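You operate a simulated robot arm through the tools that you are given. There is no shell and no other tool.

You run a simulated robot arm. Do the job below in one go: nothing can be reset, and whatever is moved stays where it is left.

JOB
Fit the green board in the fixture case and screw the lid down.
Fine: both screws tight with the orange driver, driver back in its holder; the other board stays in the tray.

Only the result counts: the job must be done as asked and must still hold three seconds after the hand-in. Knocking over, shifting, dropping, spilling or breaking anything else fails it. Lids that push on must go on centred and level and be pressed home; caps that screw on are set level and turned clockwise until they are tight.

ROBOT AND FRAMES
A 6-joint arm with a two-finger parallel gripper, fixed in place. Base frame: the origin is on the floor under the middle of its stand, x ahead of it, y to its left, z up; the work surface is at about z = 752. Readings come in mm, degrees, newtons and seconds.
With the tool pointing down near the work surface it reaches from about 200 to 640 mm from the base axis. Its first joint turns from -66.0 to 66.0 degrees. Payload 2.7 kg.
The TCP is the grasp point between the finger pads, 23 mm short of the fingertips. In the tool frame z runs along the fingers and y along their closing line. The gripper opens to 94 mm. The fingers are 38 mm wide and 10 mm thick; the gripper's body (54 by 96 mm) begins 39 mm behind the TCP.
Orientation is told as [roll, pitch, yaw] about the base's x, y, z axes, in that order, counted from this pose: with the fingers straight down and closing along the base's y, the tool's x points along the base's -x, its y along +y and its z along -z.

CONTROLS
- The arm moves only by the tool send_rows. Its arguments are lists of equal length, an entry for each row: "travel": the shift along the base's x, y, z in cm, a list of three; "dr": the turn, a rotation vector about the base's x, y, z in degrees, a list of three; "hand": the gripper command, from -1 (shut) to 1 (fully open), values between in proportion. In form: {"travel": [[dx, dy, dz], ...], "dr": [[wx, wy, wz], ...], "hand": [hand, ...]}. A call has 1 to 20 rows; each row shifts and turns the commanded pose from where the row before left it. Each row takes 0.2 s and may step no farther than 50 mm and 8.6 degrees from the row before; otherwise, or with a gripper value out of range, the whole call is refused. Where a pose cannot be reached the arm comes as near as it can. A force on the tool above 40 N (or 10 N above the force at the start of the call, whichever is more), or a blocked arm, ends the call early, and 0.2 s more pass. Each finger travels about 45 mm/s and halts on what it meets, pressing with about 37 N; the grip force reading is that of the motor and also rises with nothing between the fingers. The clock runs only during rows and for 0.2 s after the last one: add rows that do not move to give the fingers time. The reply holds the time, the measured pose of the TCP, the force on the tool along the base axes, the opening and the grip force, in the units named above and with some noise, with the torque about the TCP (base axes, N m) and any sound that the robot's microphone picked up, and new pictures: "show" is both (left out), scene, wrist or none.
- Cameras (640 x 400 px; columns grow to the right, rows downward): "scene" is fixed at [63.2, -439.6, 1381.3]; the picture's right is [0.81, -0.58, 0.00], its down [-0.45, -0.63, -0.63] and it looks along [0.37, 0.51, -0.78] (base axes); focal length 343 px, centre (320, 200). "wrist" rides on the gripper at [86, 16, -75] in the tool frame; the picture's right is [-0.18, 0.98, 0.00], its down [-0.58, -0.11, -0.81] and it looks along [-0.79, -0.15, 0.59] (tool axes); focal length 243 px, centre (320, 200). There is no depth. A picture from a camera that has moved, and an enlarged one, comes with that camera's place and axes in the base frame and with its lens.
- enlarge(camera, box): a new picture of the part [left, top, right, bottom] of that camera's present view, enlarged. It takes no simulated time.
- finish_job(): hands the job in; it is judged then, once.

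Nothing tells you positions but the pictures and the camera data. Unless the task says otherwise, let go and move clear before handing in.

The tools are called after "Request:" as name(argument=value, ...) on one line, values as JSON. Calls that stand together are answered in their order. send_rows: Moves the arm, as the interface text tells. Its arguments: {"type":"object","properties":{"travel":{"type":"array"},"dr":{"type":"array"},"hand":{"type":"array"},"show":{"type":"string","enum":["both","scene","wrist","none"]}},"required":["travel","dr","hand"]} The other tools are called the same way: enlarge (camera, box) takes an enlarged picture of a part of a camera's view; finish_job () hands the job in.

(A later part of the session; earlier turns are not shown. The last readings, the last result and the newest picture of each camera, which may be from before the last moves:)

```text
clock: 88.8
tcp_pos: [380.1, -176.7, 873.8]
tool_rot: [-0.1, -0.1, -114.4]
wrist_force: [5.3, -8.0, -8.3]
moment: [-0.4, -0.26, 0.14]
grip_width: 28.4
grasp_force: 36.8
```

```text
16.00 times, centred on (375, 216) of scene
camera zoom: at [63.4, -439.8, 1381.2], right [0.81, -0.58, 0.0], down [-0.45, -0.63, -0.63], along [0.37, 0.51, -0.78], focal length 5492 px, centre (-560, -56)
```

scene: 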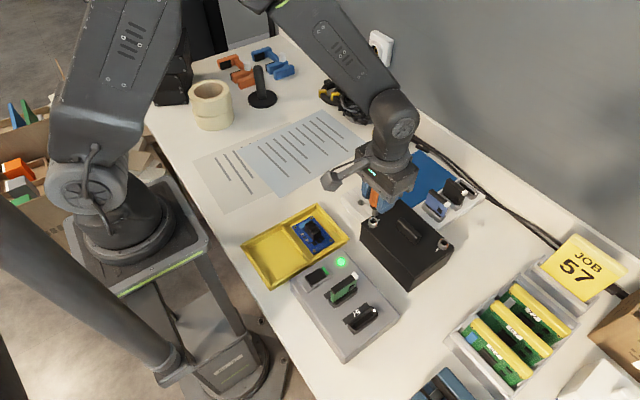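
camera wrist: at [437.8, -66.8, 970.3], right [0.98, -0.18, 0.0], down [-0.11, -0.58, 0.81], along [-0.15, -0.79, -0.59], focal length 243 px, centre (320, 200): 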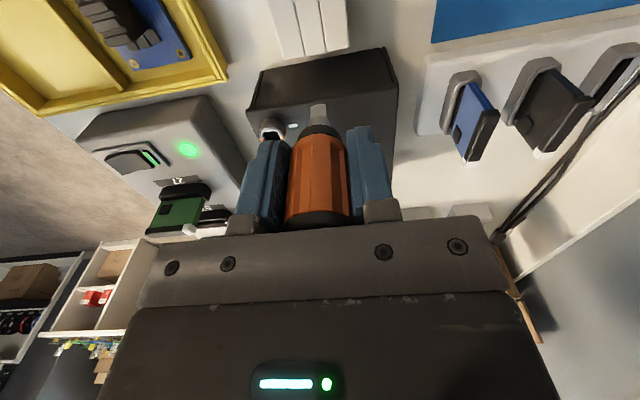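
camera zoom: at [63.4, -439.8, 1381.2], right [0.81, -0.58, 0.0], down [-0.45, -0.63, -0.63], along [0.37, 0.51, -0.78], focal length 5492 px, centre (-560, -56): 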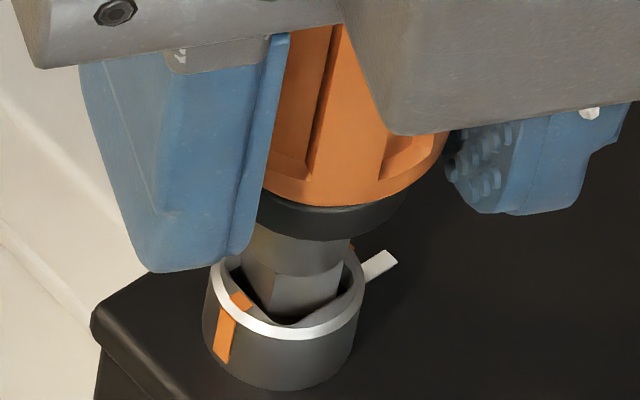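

Request:
send_rows(travel=[[0, 0, -0.06], [0, 0, 0], [0, 0, 0], [0, 0, 0]], dr=[[0, 0, 0], [0, 0, -3], [0, 0, -3], [0, 0, 0]], hand=[-1, -1, -1, -1], show="none")

Request:
enlarge(camera="scene", box=[362, 205, 388, 227])

Request:
enlarge(camera="wrist", box=[295, 95, 345, 126])

```text
clock: 89.8
tcp_pos: [379.9, -175.2, 874.0]
tool_rot: [-0.2, -0.1, -120.4]
wrist_force: [3.6, 0.0, 3.5]
moment: [0.0, -0.13, 0.13]
grip_width: 28.5
grasp_force: 36.8
```

```text
16.00 times, centred on (375, 216) of scene
camera zoom: at [63.2, -439.6, 1381.3], right [0.81, -0.58, 0.0], down [-0.45, -0.63, -0.63], along [0.37, 0.51, -0.78], focal length 5492 px, centre (-560, -56)
```

zoom: 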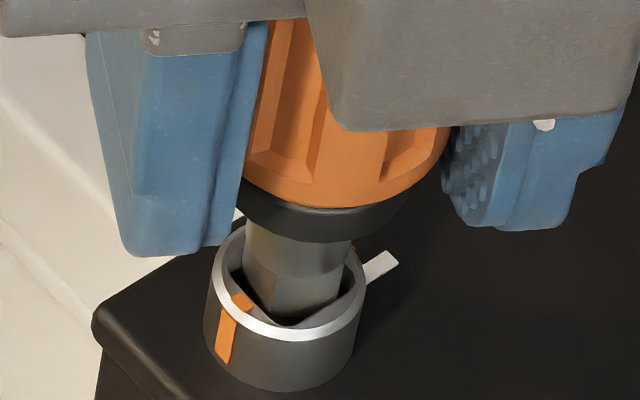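

```text
12.80 times, centred on (320, 110) of wrist
camera zoom: at [438.2, -110.6, 948.1], right [0.75, -0.66, 0.0], down [-0.39, -0.45, 0.81], along [-0.53, -0.61, -0.59], focal length 3106 px, centre (320, 1346)
```

zoom: 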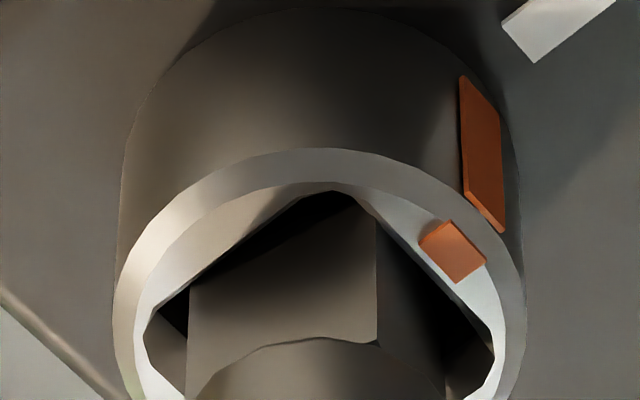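

Request:
enlarge(camera="wrist", box=[220, 90, 420, 240])

Request:
enlarge(camera="scene", box=[340, 160, 420, 235])

```text
2.67 times, centred on (320, 165) of wrist
camera zoom: at [438.2, -110.6, 948.1], right [0.75, -0.66, 0.0], down [-0.39, -0.45, 0.81], along [-0.53, -0.61, -0.59], focal length 647 px, centre (320, 293)
```

zoom: 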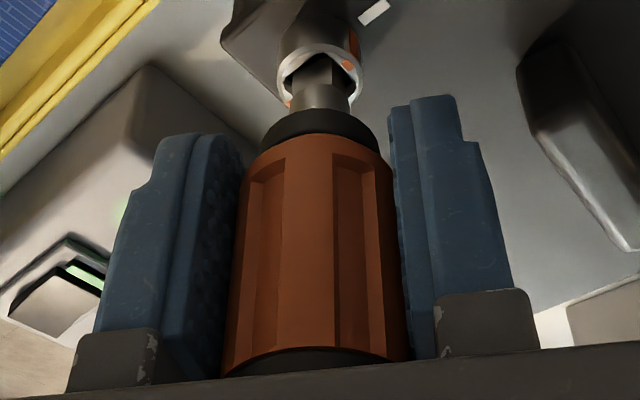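

```text
5.33 times, centred on (380, 198) of scene
camera zoom: at [63.2, -439.6, 1381.3], right [0.81, -0.58, 0.0], down [-0.45, -0.63, -0.63], along [0.37, 0.51, -0.78], focal length 1831 px, centre (0, 213)
```

zoom: 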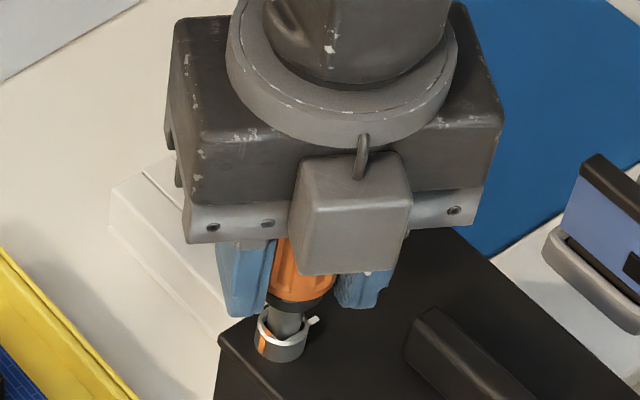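

The screw now sits at its white tick and resists the driver at about 0.14 N·m, after turning freely before, so it has reached its stop. I'll ease off gently, lift out and check the mark.

Request:
send_rows(travel=[[0, 0, 0.03], [0, 0, 0.03], [0, 0, 0.2], [0, 0, 0.4], [0, 0, 0.6], [0, 0, 0.6], [0, 0, 0]], dr=[[0, 0, 2], [0, 0, 3], [0, 0, 0], [0, 0, 0], [0, 0, 0], [0, 0, 0], [0, 0, 0]], hand=[-1, -1, -1, -1, -1, -1, -1], show="none")

Request:
enlarge(camera="scene", box=[362, 210, 388, 227])

Request:
enlarge(camera="wrist", box=[270, 50, 370, 150])

```text
clock: 91.4
tcp_pos: [380.2, -176.9, 892.7]
tool_rot: [0.0, -0.1, -115.3]
wrist_force: [0.4, 0.1, -0.5]
moment: [-0.02, 0.0, 0.01]
grip_width: 28.6
grasp_force: 36.8
```

```text
16.00 times, centred on (375, 218) of scene
camera zoom: at [63.2, -439.6, 1381.3], right [0.81, -0.58, 0.0], down [-0.45, -0.63, -0.63], along [0.37, 0.51, -0.78], focal length 5492 px, centre (-560, -96)
```

zoom: 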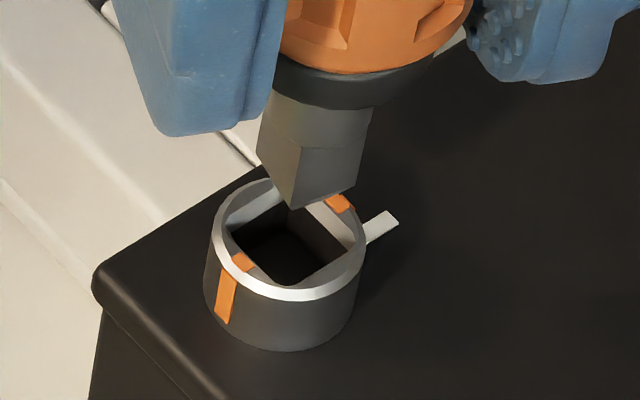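

```text
4.00 times, centred on (320, 100) of wrist
camera zoom: at [432.2, -106.1, 966.7], right [0.81, -0.59, 0.0], down [-0.35, -0.48, 0.81], along [-0.47, -0.65, -0.59], focal length 970 px, centre (320, 600)
```

zoom: 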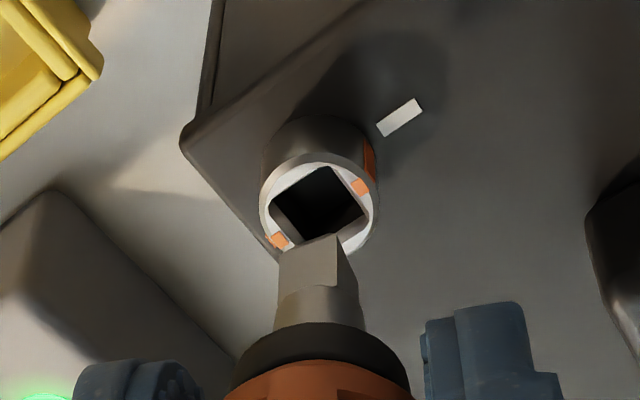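

The mark is on the tick, but I want firmer engagement to be sure. I'll rotate back in the air, re-centre over the socket and try for a deeper seat.

Request:
send_rows(travel=[[0, 0.03, 0], [0, 0.03, 0], [0, 0.03, 0], [0, 0, -0.6], [0, 0, -0.5], [0, 0, 0]], dr=[[0, 0, 7.1], [0, 0, 7.1], [0, 0, 7.1], [0, 0, 0], [0, 0, 0], [0, 0, 0]], hand=[-1, -1, -1, -1, -1, -1], show="none")

Request:
enlarge(camera="wrist", box=[295, 90, 345, 121])

Request:
enlarge(camera="scene", box=[362, 210, 388, 227])

```text
clock: 92.8
tcp_pos: [380.0, -174.0, 880.8]
tool_rot: [-0.1, -0.1, -94.0]
wrist_force: [0.2, 0.7, -1.7]
moment: [-0.04, 0.01, 0.02]
grip_width: 28.6
grasp_force: 37.2
```

```text
12.80 times, centred on (320, 106) of wrist
camera zoom: at [402.9, -91.2, 955.6], right [0.97, -0.25, 0.0], down [-0.15, -0.57, 0.81], along [-0.2, -0.78, -0.59], focal length 3106 px, centre (320, 1410)
```

zoom: 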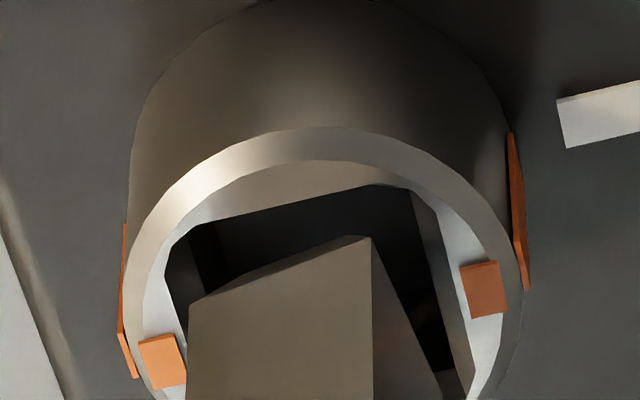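

```text
16.00 times, centred on (375, 218) of scene
camera zoom: at [63.2, -439.6, 1381.3], right [0.81, -0.58, 0.0], down [-0.45, -0.63, -0.63], along [0.37, 0.51, -0.78], focal length 5492 px, centre (-560, -96)
```

zoom: 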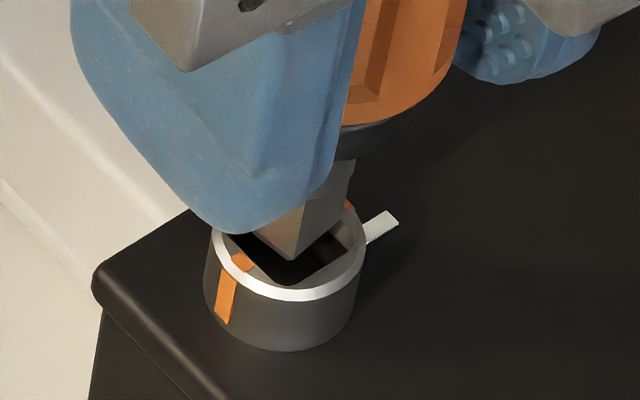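

The socket has a hard floor about 4.5 mm down, so the bit was seated. Screw 1 sits at its tick and stop. Next is screw 2: I'll lift clear of the lid handle, rotate back and move over.

Request:
send_rows(travel=[[0, 0, 1.2], [0, 0, 1.3], [0.75, -1.15, 0], [0.75, -1.15, 0], [0.75, -1.15, 0], [0.75, -1.15, 0], [0.75, -1.15, 0], [0.75, -1.15, 0], [0.75, -1.15, 0], [0.75, -1.15, 0], [0.75, -1.15, 0], [0.75, -1.15, 0], [0, 0, 0]], dr=[[0, 0, 0], [0, 0, 0], [0, 0, 8.2], [0, 0, 8.2], [0, 0, 8.2], [0, 0, 8.2], [0, 0, 8.2], [0, 0, 8.2], [0, 0, 8.2], [0, 0, 8.2], [0, 0, 8.2], [0, 0, 8.2], [0, 0, 0]], hand=[-1, -1, -1, -1, -1, -1, -1, -1, -1, -1, -1, -1, -1])

Request:
enlarge(camera="wrist", box=[270, 60, 370, 150])

Request:
enlarge(camera="scene", box=[350, 200, 460, 285])

Request:
enlarge(camera="scene", box=[362, 210, 388, 227])

```text
clock: 95.6
tcp_pos: [455.1, -290.1, 906.7]
tool_rot: [-0.1, 0.0, -12.0]
wrist_force: [-0.3, 0.8, 0.0]
moment: [0.01, -0.01, -0.04]
grip_width: 28.6
grasp_force: 36.7
camera wrist: at [373.7, -257.8, 980.3], right [0.38, 0.92, 0.0], down [0.55, -0.23, 0.81], along [0.75, -0.31, -0.59], focal length 243 px, centre (320, 200)
```

scene: 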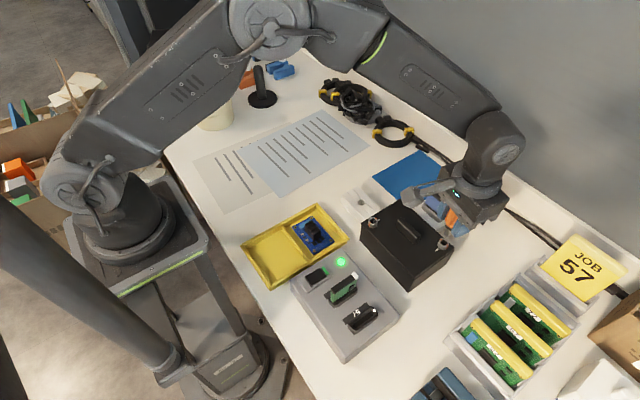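
wrist: 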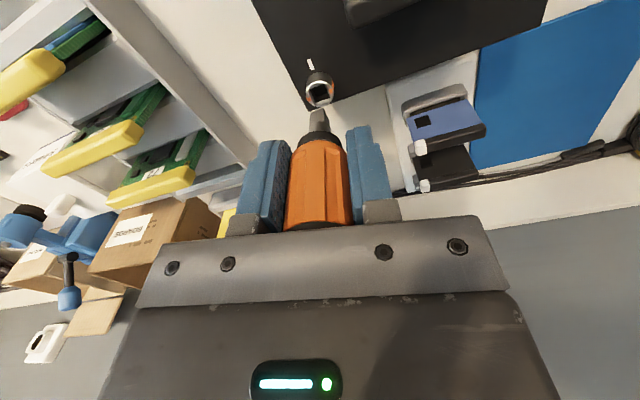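

```text
4.44 times, centred on (320, 105) of wrist
camera zoom: at [373.7, -257.8, 980.3], right [0.38, 0.92, 0.0], down [0.55, -0.23, 0.81], along [0.75, -0.31, -0.59], focal length 1078 px, centre (320, 622)
```

zoom: 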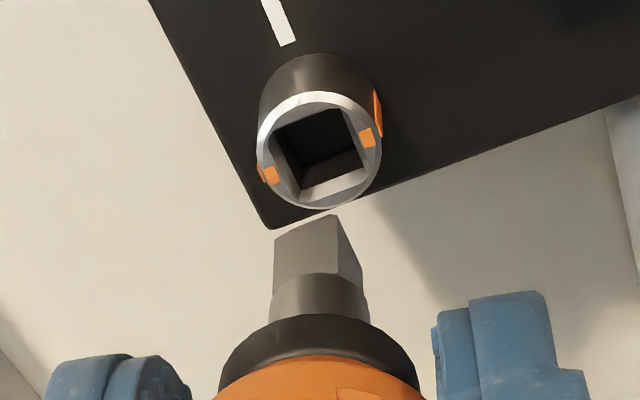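

```text
4.71 times, centred on (405, 242) of scene
camera zoom: at [63.2, -439.6, 1381.3], right [0.81, -0.58, 0.0], down [-0.45, -0.63, -0.63], along [0.37, 0.51, -0.78], focal length 1615 px, centre (-80, 0)
```

zoom: 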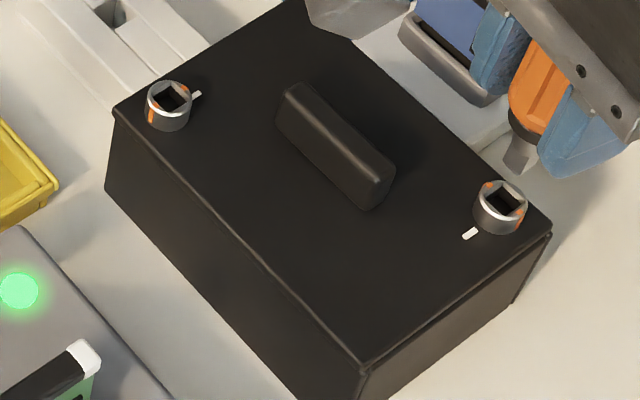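

```text
16.00 times, centred on (375, 218) of scene
camera zoom: at [63.2, -439.6, 1381.3], right [0.81, -0.58, 0.0], down [-0.45, -0.63, -0.63], along [0.37, 0.51, -0.78], focal length 5492 px, centre (-560, -96)
```

zoom: 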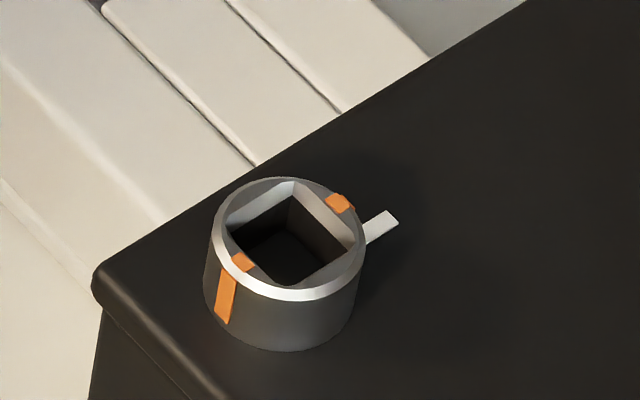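

Request:
send_rows(travel=[[0.22, -0.12, -0.8], [0, 0, -0.8], [0, 0, -0.8], [0, 0, 0]], dr=[[0, 0, 0], [0, 0, 0], [0, 0, 0], [0, 0, 0]], hand=[-1, -1, -1, -1], show="none")

Request:
enlarge(camera="wrist", box=[295, 90, 345, 121])

Request:
enlarge(camera="scene", box=[438, 235, 464, 252])

```text
clock: 96.6
tcp_pos: [457.5, -292.8, 882.4]
tool_rot: [-0.1, 0.0, -12.0]
wrist_force: [-0.4, 0.2, -0.4]
moment: [-0.01, -0.01, 0.03]
grip_width: 28.3
grasp_force: 36.4
```

```text
12.80 times, centred on (320, 106) of wrist
camera zoom: at [376.2, -258.4, 956.3], right [0.39, 0.92, 0.0], down [0.54, -0.23, 0.81], along [0.74, -0.31, -0.59], focal length 3106 px, centre (320, 1410)
```

zoom: 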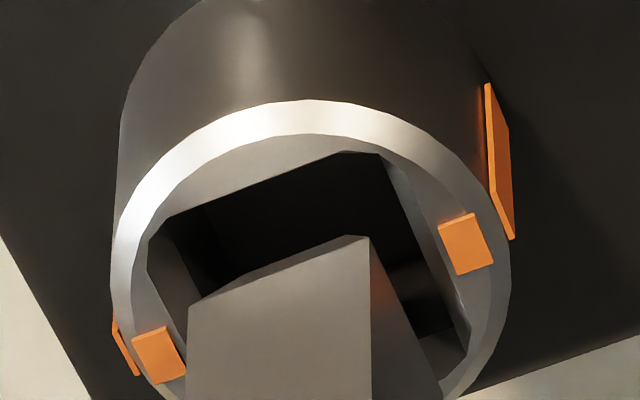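

```text
16.00 times, centred on (451, 244) of scene
camera zoom: at [63.2, -439.6, 1381.3], right [0.81, -0.58, 0.0], down [-0.45, -0.63, -0.63], along [0.37, 0.51, -0.78], focal length 5492 px, centre (-1776, -496)
```

zoom: 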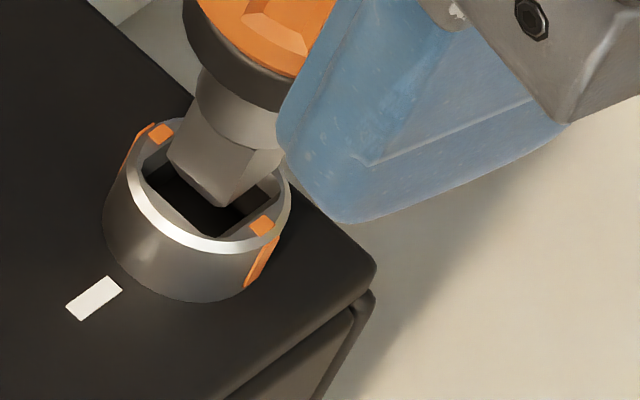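

Request:
send_rows(travel=[[0, -0.02, -0.3], [0, 0, -0.2], [0, 0, -0.15], [0, 0, 0]], dr=[[0, 0, 0], [0, 0, 0], [0, 0, 0], [0, 0, 0]], hand=[-1, -1, -1, -1], show="none")

Request:
enlarge(camera="wrist", box=[295, 95, 345, 126])

Request:
enlarge(camera="scene", box=[438, 235, 464, 252])

```text
clock: 97.6
tcp_pos: [456.4, -291.9, 876.3]
tool_rot: [-0.1, -0.2, -12.0]
wrist_force: [-0.9, 0.0, -0.1]
moment: [0.02, 0.03, 0.01]
grip_width: 28.7
grasp_force: 36.9
```

```text
12.80 times, centred on (320, 110) of wrist
camera zoom: at [376.2, -258.8, 949.8], right [0.39, 0.92, 0.0], down [0.54, -0.23, 0.81], along [0.75, -0.31, -0.59], focal length 3106 px, centre (320, 1346)
```

zoom: 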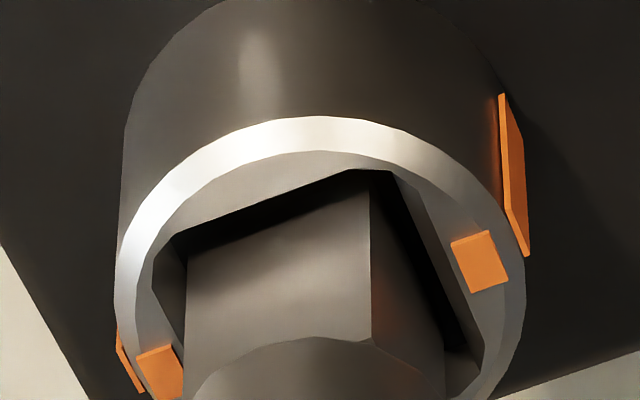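

```text
16.00 times, centred on (451, 244) of scene
camera zoom: at [63.2, -439.6, 1381.3], right [0.81, -0.58, 0.0], down [-0.45, -0.63, -0.63], along [0.37, 0.51, -0.78], focal length 5492 px, centre (-1776, -496)
```

zoom: 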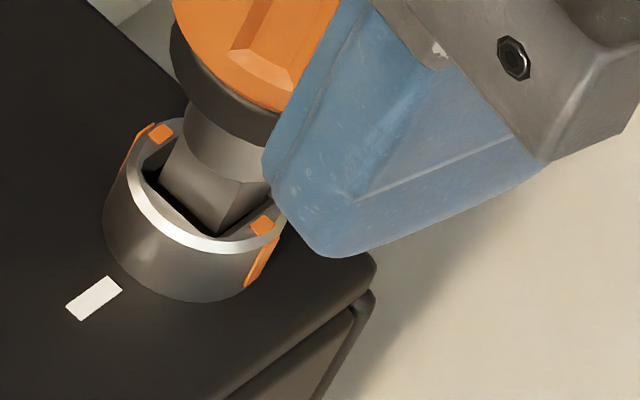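

Request:
send_rows(travel=[[0, 0, -0.1], [0, 0, -0.1], [0, 0, 0]], dr=[[0, 0, 0], [0, 0, 0], [0, 0, 0]], hand=[-1, -1, -1], show="none")

Request:
enlarge(camera="wrist", box=[295, 95, 345, 126])

```text
clock: 98.4
tcp_pos: [458.2, -291.2, 873.6]
tool_rot: [-0.1, -0.1, -11.9]
wrist_force: [0.1, 0.2, -0.3]
moment: [0.0, -0.01, 0.0]
grip_width: 28.5
grasp_force: 37.3
```

```text
12.80 times, centred on (320, 110) of wrist
camera zoom: at [376.2, -258.6, 948.1], right [0.39, 0.92, 0.0], down [0.54, -0.23, 0.81], along [0.74, -0.31, -0.59], focal length 3106 px, centre (320, 1346)
```

zoom: 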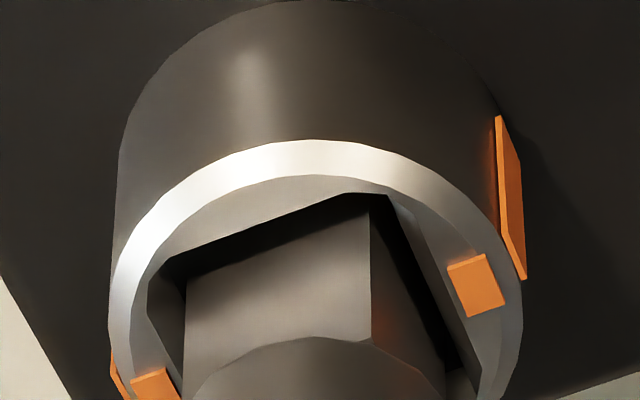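

Request:
send_rows(travel=[[0, 0, -0.1], [0, 0, -0.1], [0, 0, 0]], dr=[[0, 0, 0], [0, 0, 0], [0, 0, 0]], hand=[-1, -1, -1], show="none")

Request:
send_rows(travel=[[0, 0, -0.1], [0, 0, -0.05], [0, 0, 0]], dr=[[0, 0, 0], [0, 0, 0], [0, 0, 0]], hand=[-1, -1, -1], show="none")

Request:
enlarge(camera="wrist", box=[295, 95, 345, 126])

Request:
enlarge(camera="scene", box=[438, 235, 464, 252])

```text
clock: 99.2
tcp_pos: [456.4, -292.5, 873.3]
tool_rot: [-0.2, -0.2, -12.0]
wrist_force: [-3.7, 1.8, 12.7]
moment: [0.15, 0.19, -0.03]
grip_width: 28.4
grasp_force: 36.9
```

```text
clock: 100.0
tcp_pos: [459.1, -293.0, 874.0]
tool_rot: [-0.1, -0.4, -12.0]
wrist_force: [-6.4, 2.7, 26.5]
moment: [0.14, 0.32, -0.06]
grip_width: 28.5
grasp_force: 37.0
```

```text
12.80 times, centred on (320, 110) of wrist
camera zoom: at [376.6, -259.1, 946.5], right [0.39, 0.92, 0.0], down [0.54, -0.22, 0.81], along [0.75, -0.31, -0.59], focal length 3106 px, centre (320, 1346)
```

zoom: 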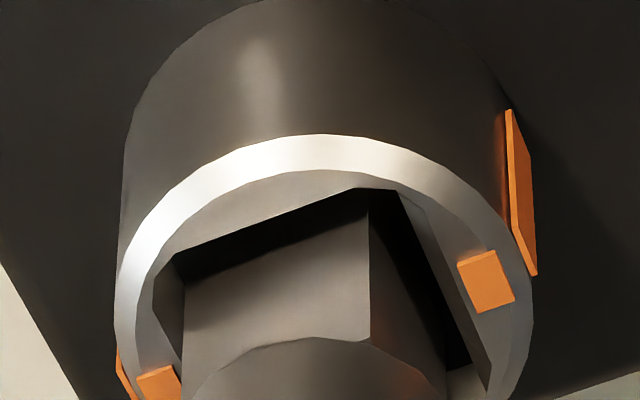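

```text
16.00 times, centred on (451, 244) of scene
camera zoom: at [62.6, -439.3, 1381.4], right [0.81, -0.58, 0.0], down [-0.45, -0.63, -0.63], along [0.37, 0.51, -0.78], focal length 5492 px, centre (-1776, -496)
```

zoom: 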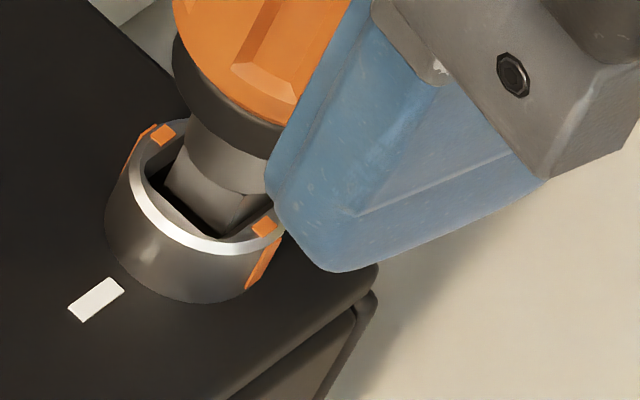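

Request:
send_rows(travel=[[0, 0, 0.15], [-0.06, 0.03, 0], [0, 0, -0.1], [0, 0, -0.08], [0, 0, 0]], dr=[[0, 0, 0], [0, 0, 0], [0, 0, 0], [0, 0, 0], [0, 0, 0]], hand=[-1, -1, -1, -1, -1], show="none")

Request:
enlarge(camera="wrist", box=[295, 95, 345, 126])

Request:
enlarge(camera="scene", box=[438, 235, 464, 252])

```text
clock: 101.2
tcp_pos: [458.6, -291.9, 871.9]
tool_rot: [-0.2, -0.4, -12.0]
wrist_force: [-0.8, -0.3, 28.0]
moment: [-0.01, 0.05, 0.02]
grip_width: 28.4
grasp_force: 37.0
```

```text
12.80 times, centred on (320, 110) of wrist
camera zoom: at [376.2, -258.8, 946.3], right [0.39, 0.92, 0.0], down [0.54, -0.22, 0.81], along [0.75, -0.31, -0.59], focal length 3106 px, centre (320, 1346)
```

zoom: 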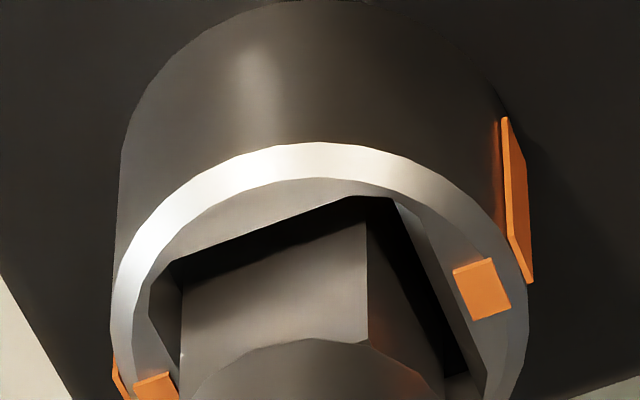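

```text
16.00 times, centred on (451, 244) of scene
camera zoom: at [62.8, -439.3, 1381.4], right [0.81, -0.58, 0.0], down [-0.45, -0.63, -0.63], along [0.37, 0.51, -0.78], focal length 5492 px, centre (-1776, -496)
```

zoom: 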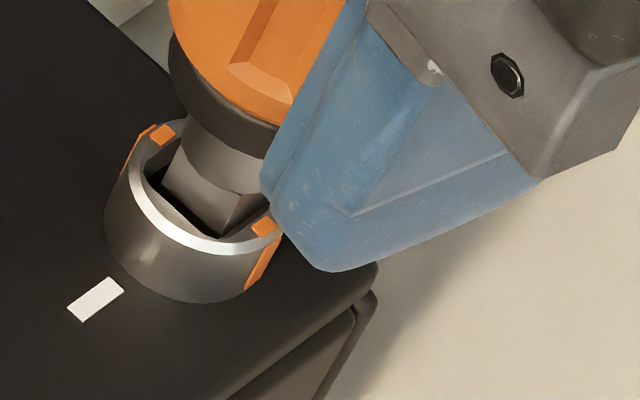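

The bit rests on the socket floor with no side load. Turning screw 2 clockwise now.

Request:
send_rows(travel=[[0, 0, 0.1], [0, 0, 0], [0, 0, 0], [0, 0, 0], [0, 0, 0], [0, 0, 0], [0, 0, 0]], dr=[[0, 0, 0], [0, 0, -5], [0, 0, -5], [0, 0, -5], [0, 0, -5], [0, 0, -5], [0, 0, 0]], hand=[-1, -1, -1, -1, -1, -1, -1], show="none")

Request:
enlarge(camera="wrist", box=[295, 95, 345, 126])

Request:
enlarge(camera="scene", box=[438, 235, 464, 252])

```text
clock: 102.8
tcp_pos: [457.8, -291.2, 872.3]
tool_rot: [-0.1, -0.3, -37.1]
wrist_force: [0.6, -3.6, 21.3]
moment: [-0.17, 0.0, 0.01]
grip_width: 28.6
grasp_force: 37.1
```

```text
12.80 times, centred on (320, 110) of wrist
camera zoom: at [398.1, -227.5, 946.5], right [0.74, 0.67, 0.0], down [0.4, -0.43, 0.81], along [0.54, -0.6, -0.59], focal length 3106 px, centre (320, 1346)
```

zoom: 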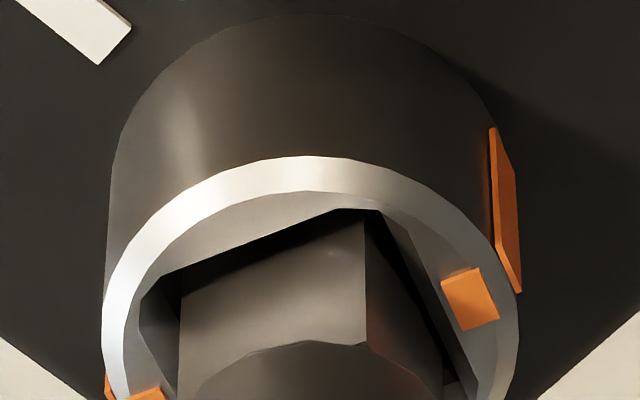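

```text
16.00 times, centred on (451, 244) of scene
camera zoom: at [62.9, -439.5, 1381.3], right [0.81, -0.58, 0.0], down [-0.45, -0.63, -0.63], along [0.37, 0.51, -0.78], focal length 5492 px, centre (-1776, -496)
```

zoom: 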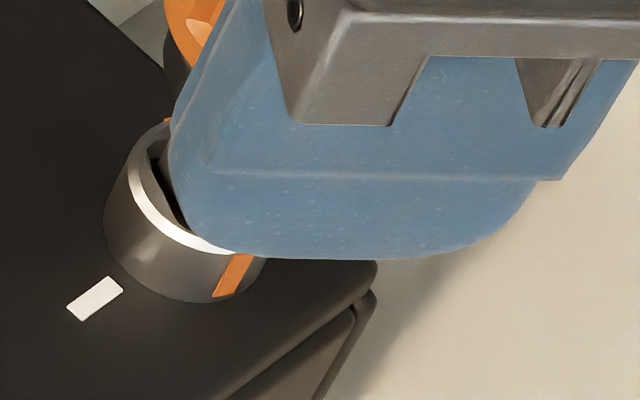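

Request:
send_rows(travel=[[0, 0, 0.02], [0, 0, 0], [0, 0, 0], [0, 0, 0], [0, 0, 0], [0, 0, 0], [0, 0, 0]], dr=[[0, 0, -5], [0, 0, -5], [0, 0, -5], [0, 0, -5], [0, 0, -5], [0, 0, -5], [0, 0, 0]], hand=[-1, -1, -1, -1, -1, -1, -1], show="none")

Request:
enlarge(camera="wrist", box=[295, 95, 345, 126])

Request:
send_rows(travel=[[0, 0, 0], [0, 0, 0], [0, 0, 0], [0, 0, 0], [0, 0, 0]], dr=[[0, 0, -5], [0, 0, -5], [0, 0, -5], [0, 0, -5], [0, 0, 0]], hand=[-1, -1, -1, -1, -1], show="none")

Request:
enlarge(camera="wrist", box=[295, 95, 345, 126])

Request:
enlarge(camera="scene", box=[438, 235, 464, 252])

```text
clock: 104.4
tcp_pos: [457.7, -292.5, 871.6]
tool_rot: [0.0, -0.3, -67.1]
wrist_force: [-0.7, -3.5, 21.7]
moment: [-0.18, 0.05, -0.01]
grip_width: 28.5
grasp_force: 36.7
```

```text
12.80 times, centred on (320, 110) of wrist
camera zoom: at [438.6, -206.4, 946.5], right [0.98, 0.21, 0.0], down [0.12, -0.57, 0.81], along [0.17, -0.79, -0.59], focal length 3106 px, centre (320, 1346)
```

zoom: 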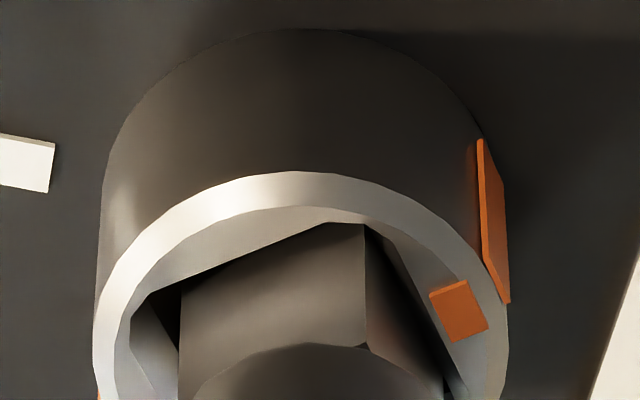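

```text
clock: 105.6
tcp_pos: [457.3, -291.5, 872.1]
tool_rot: [-0.1, -0.1, -87.1]
wrist_force: [-1.0, -2.4, 21.9]
moment: [-0.08, 0.0, 0.02]
grip_width: 28.6
grasp_force: 37.0
```

```text
12.80 times, centred on (320, 110) of wrist
camera zoom: at [469.1, -205.3, 946.5], right [0.99, -0.13, 0.0], down [-0.08, -0.58, 0.81], along [-0.11, -0.8, -0.59], focal length 3106 px, centre (320, 1346)
```

zoom: 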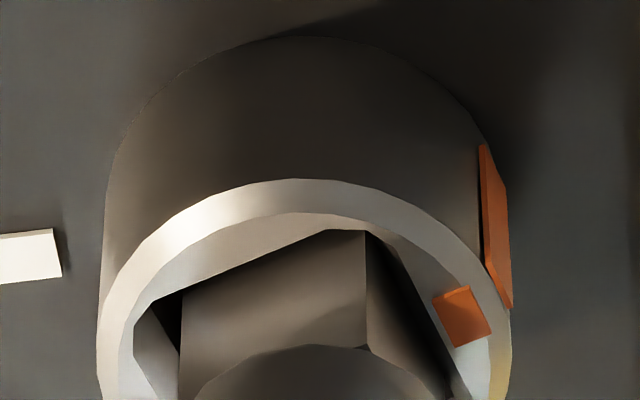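

```text
16.00 times, centred on (451, 244) of scene
camera zoom: at [62.9, -439.4, 1381.3], right [0.81, -0.58, 0.0], down [-0.45, -0.63, -0.63], along [0.37, 0.51, -0.78], focal length 5492 px, centre (-1776, -496)
```

zoom: 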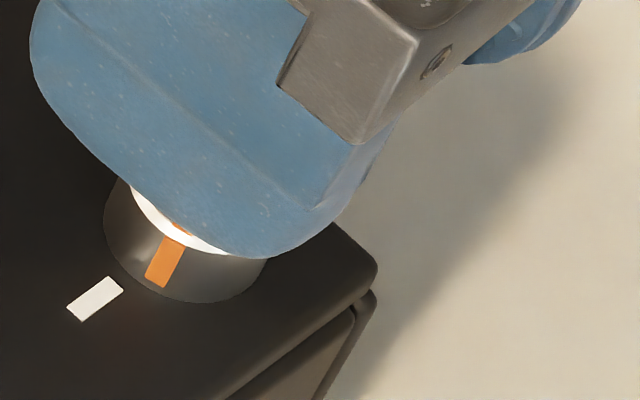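

Request:
send_rows(travel=[[0, 0, 0], [0, 0, 0], [0, 0, 0], [0, 0, 0]], dr=[[0, 0, -5], [0, 0, -5], [0, 0, -5], [0, 0, 0]], hand=[-1, -1, -1, -1], show="none")

Request:
enlarge(camera="wrist", box=[295, 95, 345, 126])

Request:
send_rows(travel=[[0, 0, 0], [0, 0, 0], [0, 0, 0]], dr=[[0, 0, -5], [0, 0, -5], [0, 0, 0]], hand=[-1, -1, -1], show="none")

Request:
enlarge(camera="wrist", box=[295, 95, 345, 126])

Request:
enlarge(camera="scene", box=[438, 235, 464, 252])

```text
clock: 106.6
tcp_pos: [455.2, -292.2, 872.1]
tool_rot: [-0.1, -0.2, -102.1]
wrist_force: [-0.6, -2.9, 20.7]
moment: [-0.09, 0.04, 0.01]
grip_width: 28.6
grasp_force: 36.9
```

```text
12.80 times, centred on (320, 110) of wrist
camera zoom: at [491.1, -211.3, 946.5], right [0.92, -0.39, 0.0], down [-0.23, -0.54, 0.81], along [-0.31, -0.75, -0.59], focal length 3106 px, centre (320, 1346)
```

zoom: 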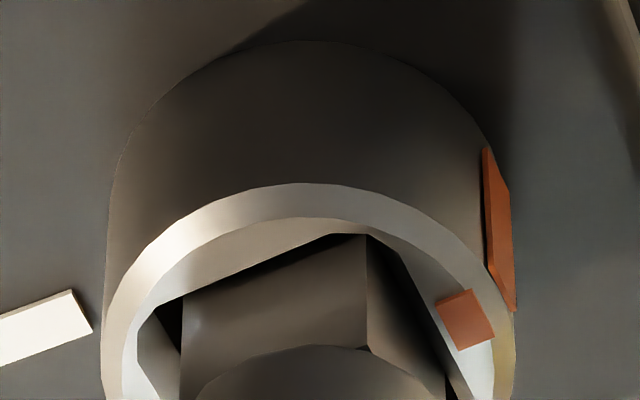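

```text
clock: 107.4
tcp_pos: [456.7, -291.6, 872.2]
tool_rot: [0.0, -0.2, -112.1]
wrist_force: [-4.5, -4.6, 22.9]
moment: [-0.2, 0.23, 0.05]
grip_width: 28.6
grasp_force: 37.2
```

```text
12.80 times, centred on (320, 110) of wrist
camera zoom: at [504.3, -218.8, 946.5], right [0.84, -0.54, 0.0], down [-0.32, -0.5, 0.81], along [-0.44, -0.68, -0.59], focal length 3106 px, centre (320, 1346)
```

zoom: 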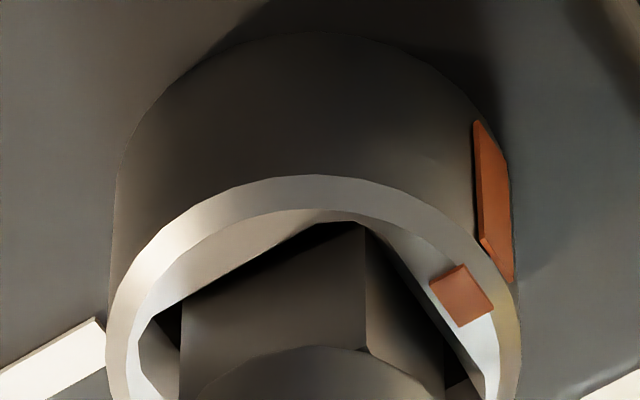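

```text
16.00 times, centred on (451, 244) of scene
camera zoom: at [62.7, -439.5, 1381.3], right [0.81, -0.58, 0.0], down [-0.45, -0.63, -0.63], along [0.37, 0.51, -0.78], focal length 5492 px, centre (-1776, -496)
```

zoom: 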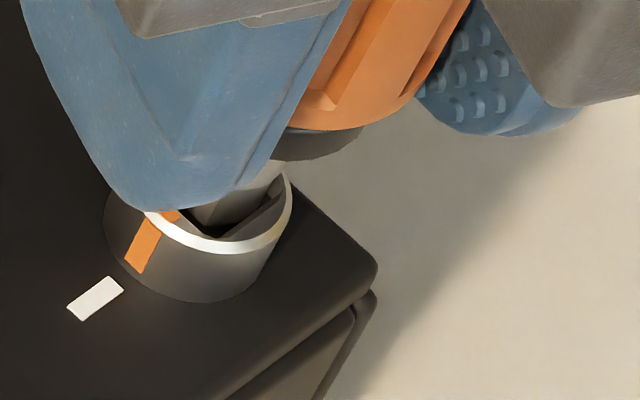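

Request:
send_rows(travel=[[0, 0, 0], [0, 0, 0], [0, 0, 0]], dr=[[0, 0, -4], [0, 0, -4], [0, 0, 0]], hand=[-1, -1, -1], show="none")

Request:
enlarge(camera="wrist", box=[295, 95, 345, 126])

Request:
enlarge(camera="scene", box=[438, 235, 464, 252])

```text
clock: 108.2
tcp_pos: [456.4, -293.0, 872.1]
tool_rot: [0.0, -0.1, -120.1]
wrist_force: [-6.5, -8.3, 22.0]
moment: [-0.35, 0.31, 0.09]
grip_width: 28.3
grasp_force: 36.7
```

```text
12.80 times, centred on (320, 110) of wrist
camera zoom: at [514.0, -226.3, 946.3], right [0.76, -0.65, 0.0], down [-0.38, -0.45, 0.81], along [-0.53, -0.61, -0.59], focal length 3106 px, centre (320, 1346)
```

zoom: 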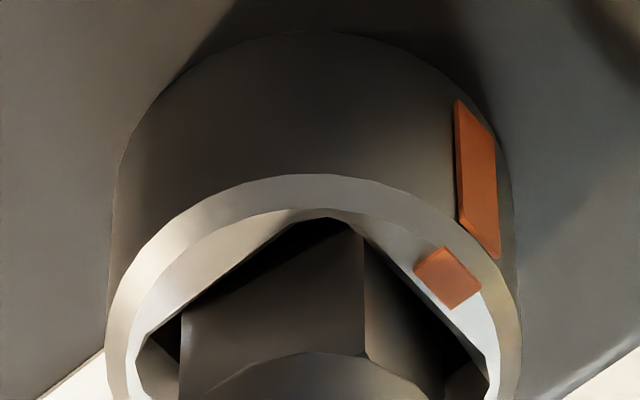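

```text
16.00 times, centred on (451, 244) of scene
camera zoom: at [62.7, -439.6, 1381.3], right [0.81, -0.58, 0.0], down [-0.45, -0.63, -0.63], along [0.37, 0.51, -0.78], focal length 5492 px, centre (-1776, -496)
```

zoom: 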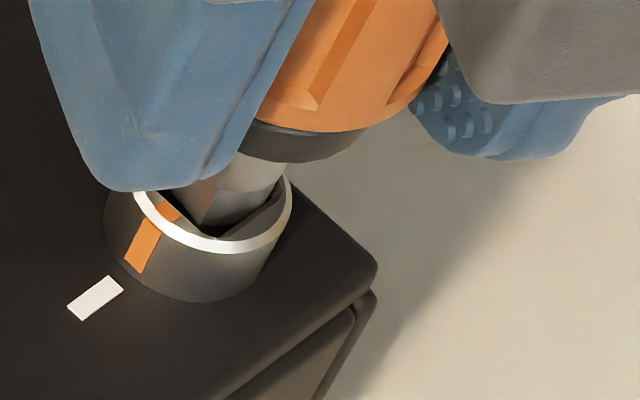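

Request:
send_rows(travel=[[-0.04, -0.05, 0], [0, 0, 0], [0, 0, 0], [0, 0, 0]], dr=[[0, 0, -4], [0, 0, -4], [0, 0, -4], [0, 0, 0]], hand=[-1, -1, -1, -1], show="none")

Request:
enlarge(camera="wrist", box=[295, 95, 345, 126])

Request:
enlarge(camera="scene", box=[438, 235, 464, 252])

```text
clock: 109.2
tcp_pos: [456.8, -290.8, 871.4]
tool_rot: [0.0, -0.1, -132.1]
wrist_force: [-2.8, -0.4, 19.1]
moment: [0.05, 0.09, 0.4]
grip_width: 28.5
grasp_force: 36.7
```

```text
12.80 times, centred on (320, 110) of wrist
camera zoom: at [526.9, -239.4, 945.8], right [0.61, -0.8, 0.0], down [-0.47, -0.36, 0.81], along [-0.64, -0.49, -0.59], focal length 3106 px, centre (320, 1346)
```

zoom: 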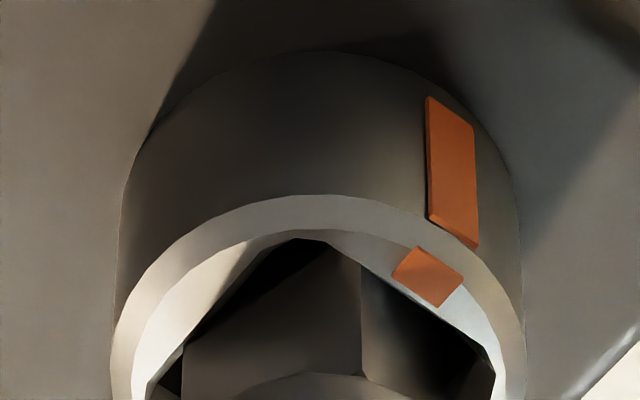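

```text
16.00 times, centred on (451, 244) of scene
camera zoom: at [62.8, -439.4, 1381.4], right [0.81, -0.58, 0.0], down [-0.45, -0.63, -0.63], along [0.37, 0.51, -0.78], focal length 5492 px, centre (-1776, -496)
```

zoom: 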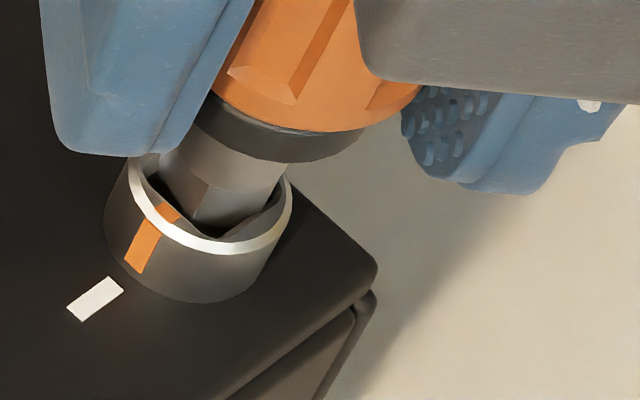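

Request:
send_rows(travel=[[0, 0, 0], [0, 0, 0], [0, 0, 0]], dr=[[0, 0, -3], [0, 0, -3], [0, 0, 0]], hand=[-1, -1, -1], show="none")

Request:
enlarge(camera="wrist", box=[295, 95, 345, 126])

Request:
enlarge(camera="scene", box=[438, 235, 464, 252])

```text
clock: 110.0
tcp_pos: [457.8, -291.5, 871.6]
tool_rot: [-0.2, -0.1, -138.0]
wrist_force: [0.2, 1.6, 14.7]
moment: [0.0, -0.13, 0.46]
grip_width: 28.6
grasp_force: 36.6
```

```text
12.80 times, centred on (320, 110) of wrist
camera zoom: at [532.0, -247.1, 945.4], right [0.52, -0.85, 0.0], down [-0.5, -0.31, 0.81], along [-0.69, -0.42, -0.59], focal length 3106 px, centre (320, 1346)
```

zoom: 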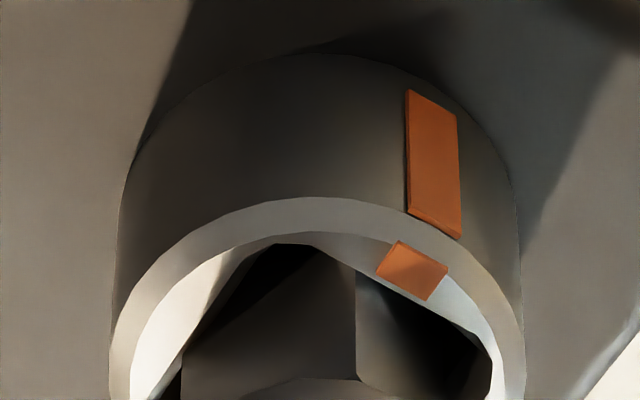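

```text
16.00 times, centred on (451, 244) of scene
camera zoom: at [63.0, -439.4, 1381.3], right [0.81, -0.58, 0.0], down [-0.45, -0.63, -0.63], along [0.37, 0.51, -0.78], focal length 5492 px, centre (-1776, -496)
```

zoom: 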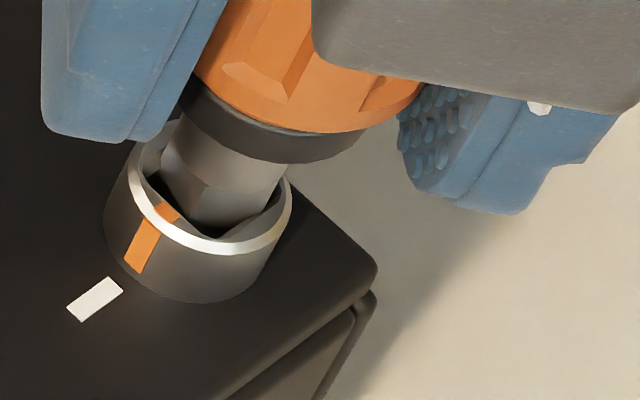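

Torque on screw 2 rose to 0.46 N·m with the head not moving, so it is tight at its stop. I'll relieve it gently and lift out.

Request:
send_rows(travel=[[0, 0, 0.08], [0, 0, 0.04], [0, 0, 0], [0, 0, 0]], dr=[[0, 0, 0], [0, 0, 4], [0, 0, 5], [0, 0, 0]], hand=[-1, -1, -1, -1], show="none")

Request:
send_rows(travel=[[0, 0, 0.2], [0, 0, 0.4], [0, 0, 0.8], [0, 0, 1], [0, 0, 0]], dr=[[0, 0, 0], [0, 0, 0], [0, 0, 0], [0, 0, 0], [0, 0, 0]], hand=[-1, -1, -1, -1, -1], show="wrist")

Request:
enlarge(camera="scene", box=[438, 235, 464, 252])

Request:
enlarge(camera="wrist", box=[270, 50, 370, 140])

```text
clock: 111.0
tcp_pos: [457.0, -292.1, 872.6]
tool_rot: [-0.2, -0.1, -129.0]
wrist_force: [5.8, 1.1, -5.0]
moment: [0.06, -0.29, 0.17]
grip_width: 28.7
grasp_force: 37.4
```

```text
clock: 112.2
tcp_pos: [456.8, -290.9, 896.0]
tool_rot: [-0.1, -0.1, -129.0]
wrist_force: [0.5, 0.5, -0.7]
moment: [0.0, -0.04, 0.02]
grip_width: 28.9
grasp_force: 36.7
camera wrist: at [523.7, -236.0, 970.7], right [0.65, -0.76, 0.0], down [-0.45, -0.38, 0.81], along [-0.62, -0.52, -0.59], focal length 243 px, centre (320, 200)
```

wrist: 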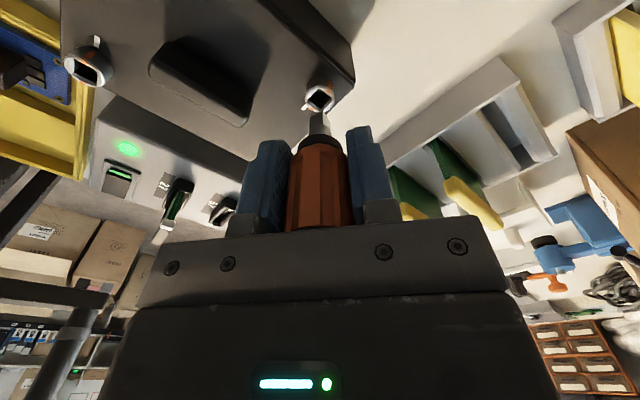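

```text
16.00 times, centred on (451, 244) of scene
camera zoom: at [63.2, -439.6, 1381.3], right [0.81, -0.58, 0.0], down [-0.45, -0.63, -0.63], along [0.37, 0.51, -0.78], focal length 5492 px, centre (-1776, -496)
```

zoom: 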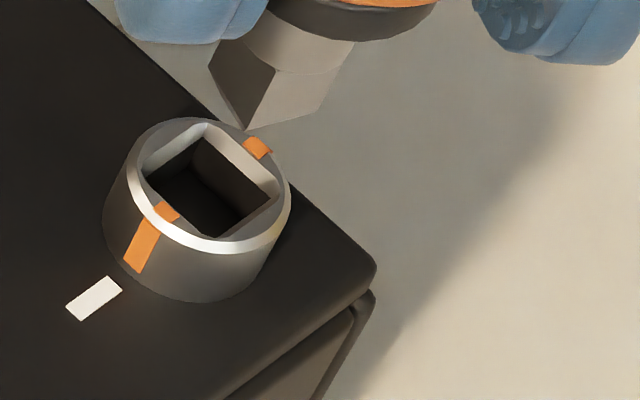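

```text
4.44 times, centred on (320, 95) of wrist
camera zoom: at [523.7, -236.0, 970.7], right [0.65, -0.76, 0.0], down [-0.45, -0.38, 0.81], along [-0.62, -0.52, -0.59], focal length 1078 px, centre (320, 667)
```

zoom: 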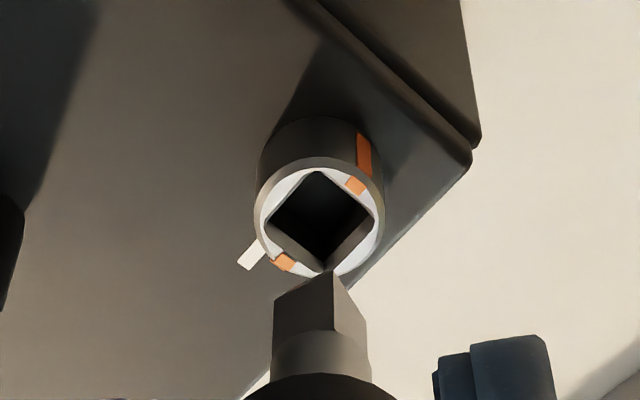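

Both screws' orange lines now measure the same angle on their ticks, about -0.9°. Screw 1 only saw about 0.14 N·m, so I'll go back and snug it with proper downforce.

Request:
send_rows(travel=[[0, 0, 0.9], [-0.54, 0.82, 0], [-0.54, 0.82, 0], [-0.54, 0.82, 0], [-0.54, 0.82, 0], [-0.54, 0.82, 0], [-0.54, 0.82, 0], [-0.54, 0.82, 0], [-0.54, 0.82, 0], [-0.54, 0.82, 0], [-0.54, 0.82, 0], [-0.54, 0.82, 0], [-0.54, 0.82, 0], [-0.54, 0.82, 0], [-0.54, 0.82, 0], [0, 0, 0]], dr=[[0, 0, 0], [0, 0, 8], [0, 0, 8], [0, 0, 8], [0, 0, 8], [0, 0, 8], [0, 0, 8], [0, 0, 8], [0, 0, 8], [0, 0, 8], [0, 0, 8], [0, 0, 8], [0, 0, 8], [0, 0, 8], [0, 0, 7.5], [0, 0, 0]], hand=[-1, -1, -1, -1, -1, -1, -1, -1, -1, -1, -1, -1, -1, -1, -1, -1])

Request:
enlarge(camera="wrist", box=[270, 60, 370, 150])

Request:
enlarge(camera="scene", box=[362, 200, 388, 227])

```text
clock: 115.6
tcp_pos: [381.1, -177.8, 905.9]
tool_rot: [-0.1, -0.1, -17.4]
wrist_force: [0.1, 0.3, -1.0]
moment: [0.02, 0.03, -0.02]
grip_width: 28.6
grasp_force: 37.0
camera wrist: at [302.9, -136.7, 979.6], right [0.47, 0.88, 0.0], down [0.52, -0.28, 0.81], along [0.71, -0.38, -0.59], focal length 243 px, centre (320, 200)
```

scene: 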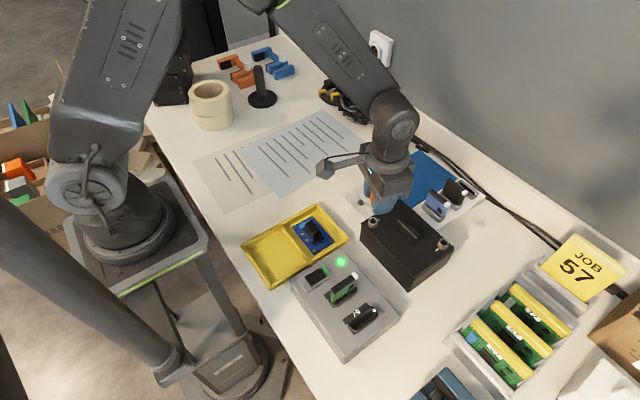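
wrist: 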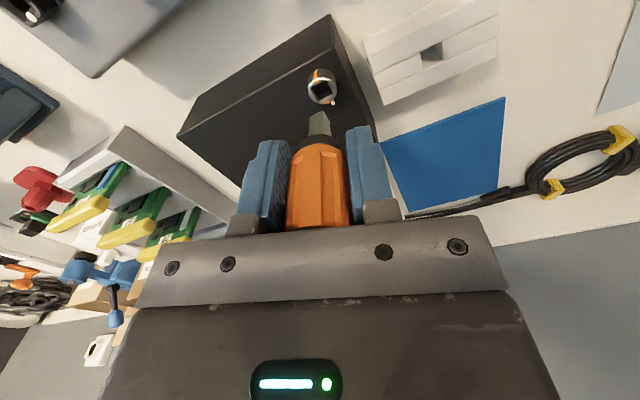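

```text
4.44 times, centred on (320, 105) of wrist
camera zoom: at [302.9, -136.7, 979.6], right [0.47, 0.88, 0.0], down [0.52, -0.28, 0.81], along [0.71, -0.38, -0.59], focal length 1078 px, centre (320, 622)
```

zoom: 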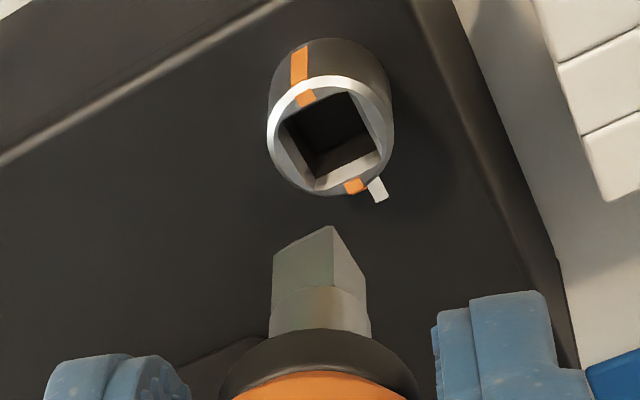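

```text
14.81 times, centred on (375, 214) of scene
camera zoom: at [63.2, -439.6, 1381.3], right [0.81, -0.58, 0.0], down [-0.45, -0.63, -0.63], along [0.37, 0.51, -0.78], focal length 5085 px, centre (-495, 0)
```

zoom: 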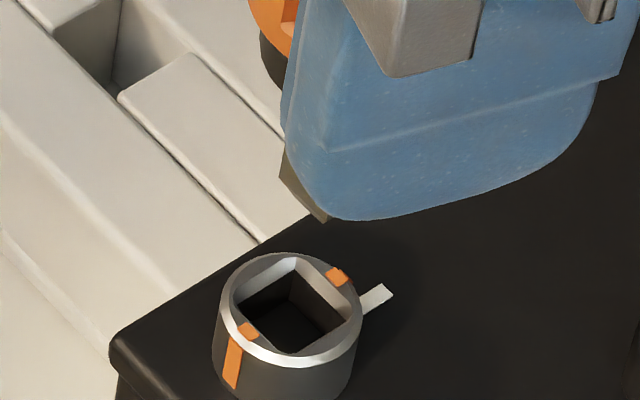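

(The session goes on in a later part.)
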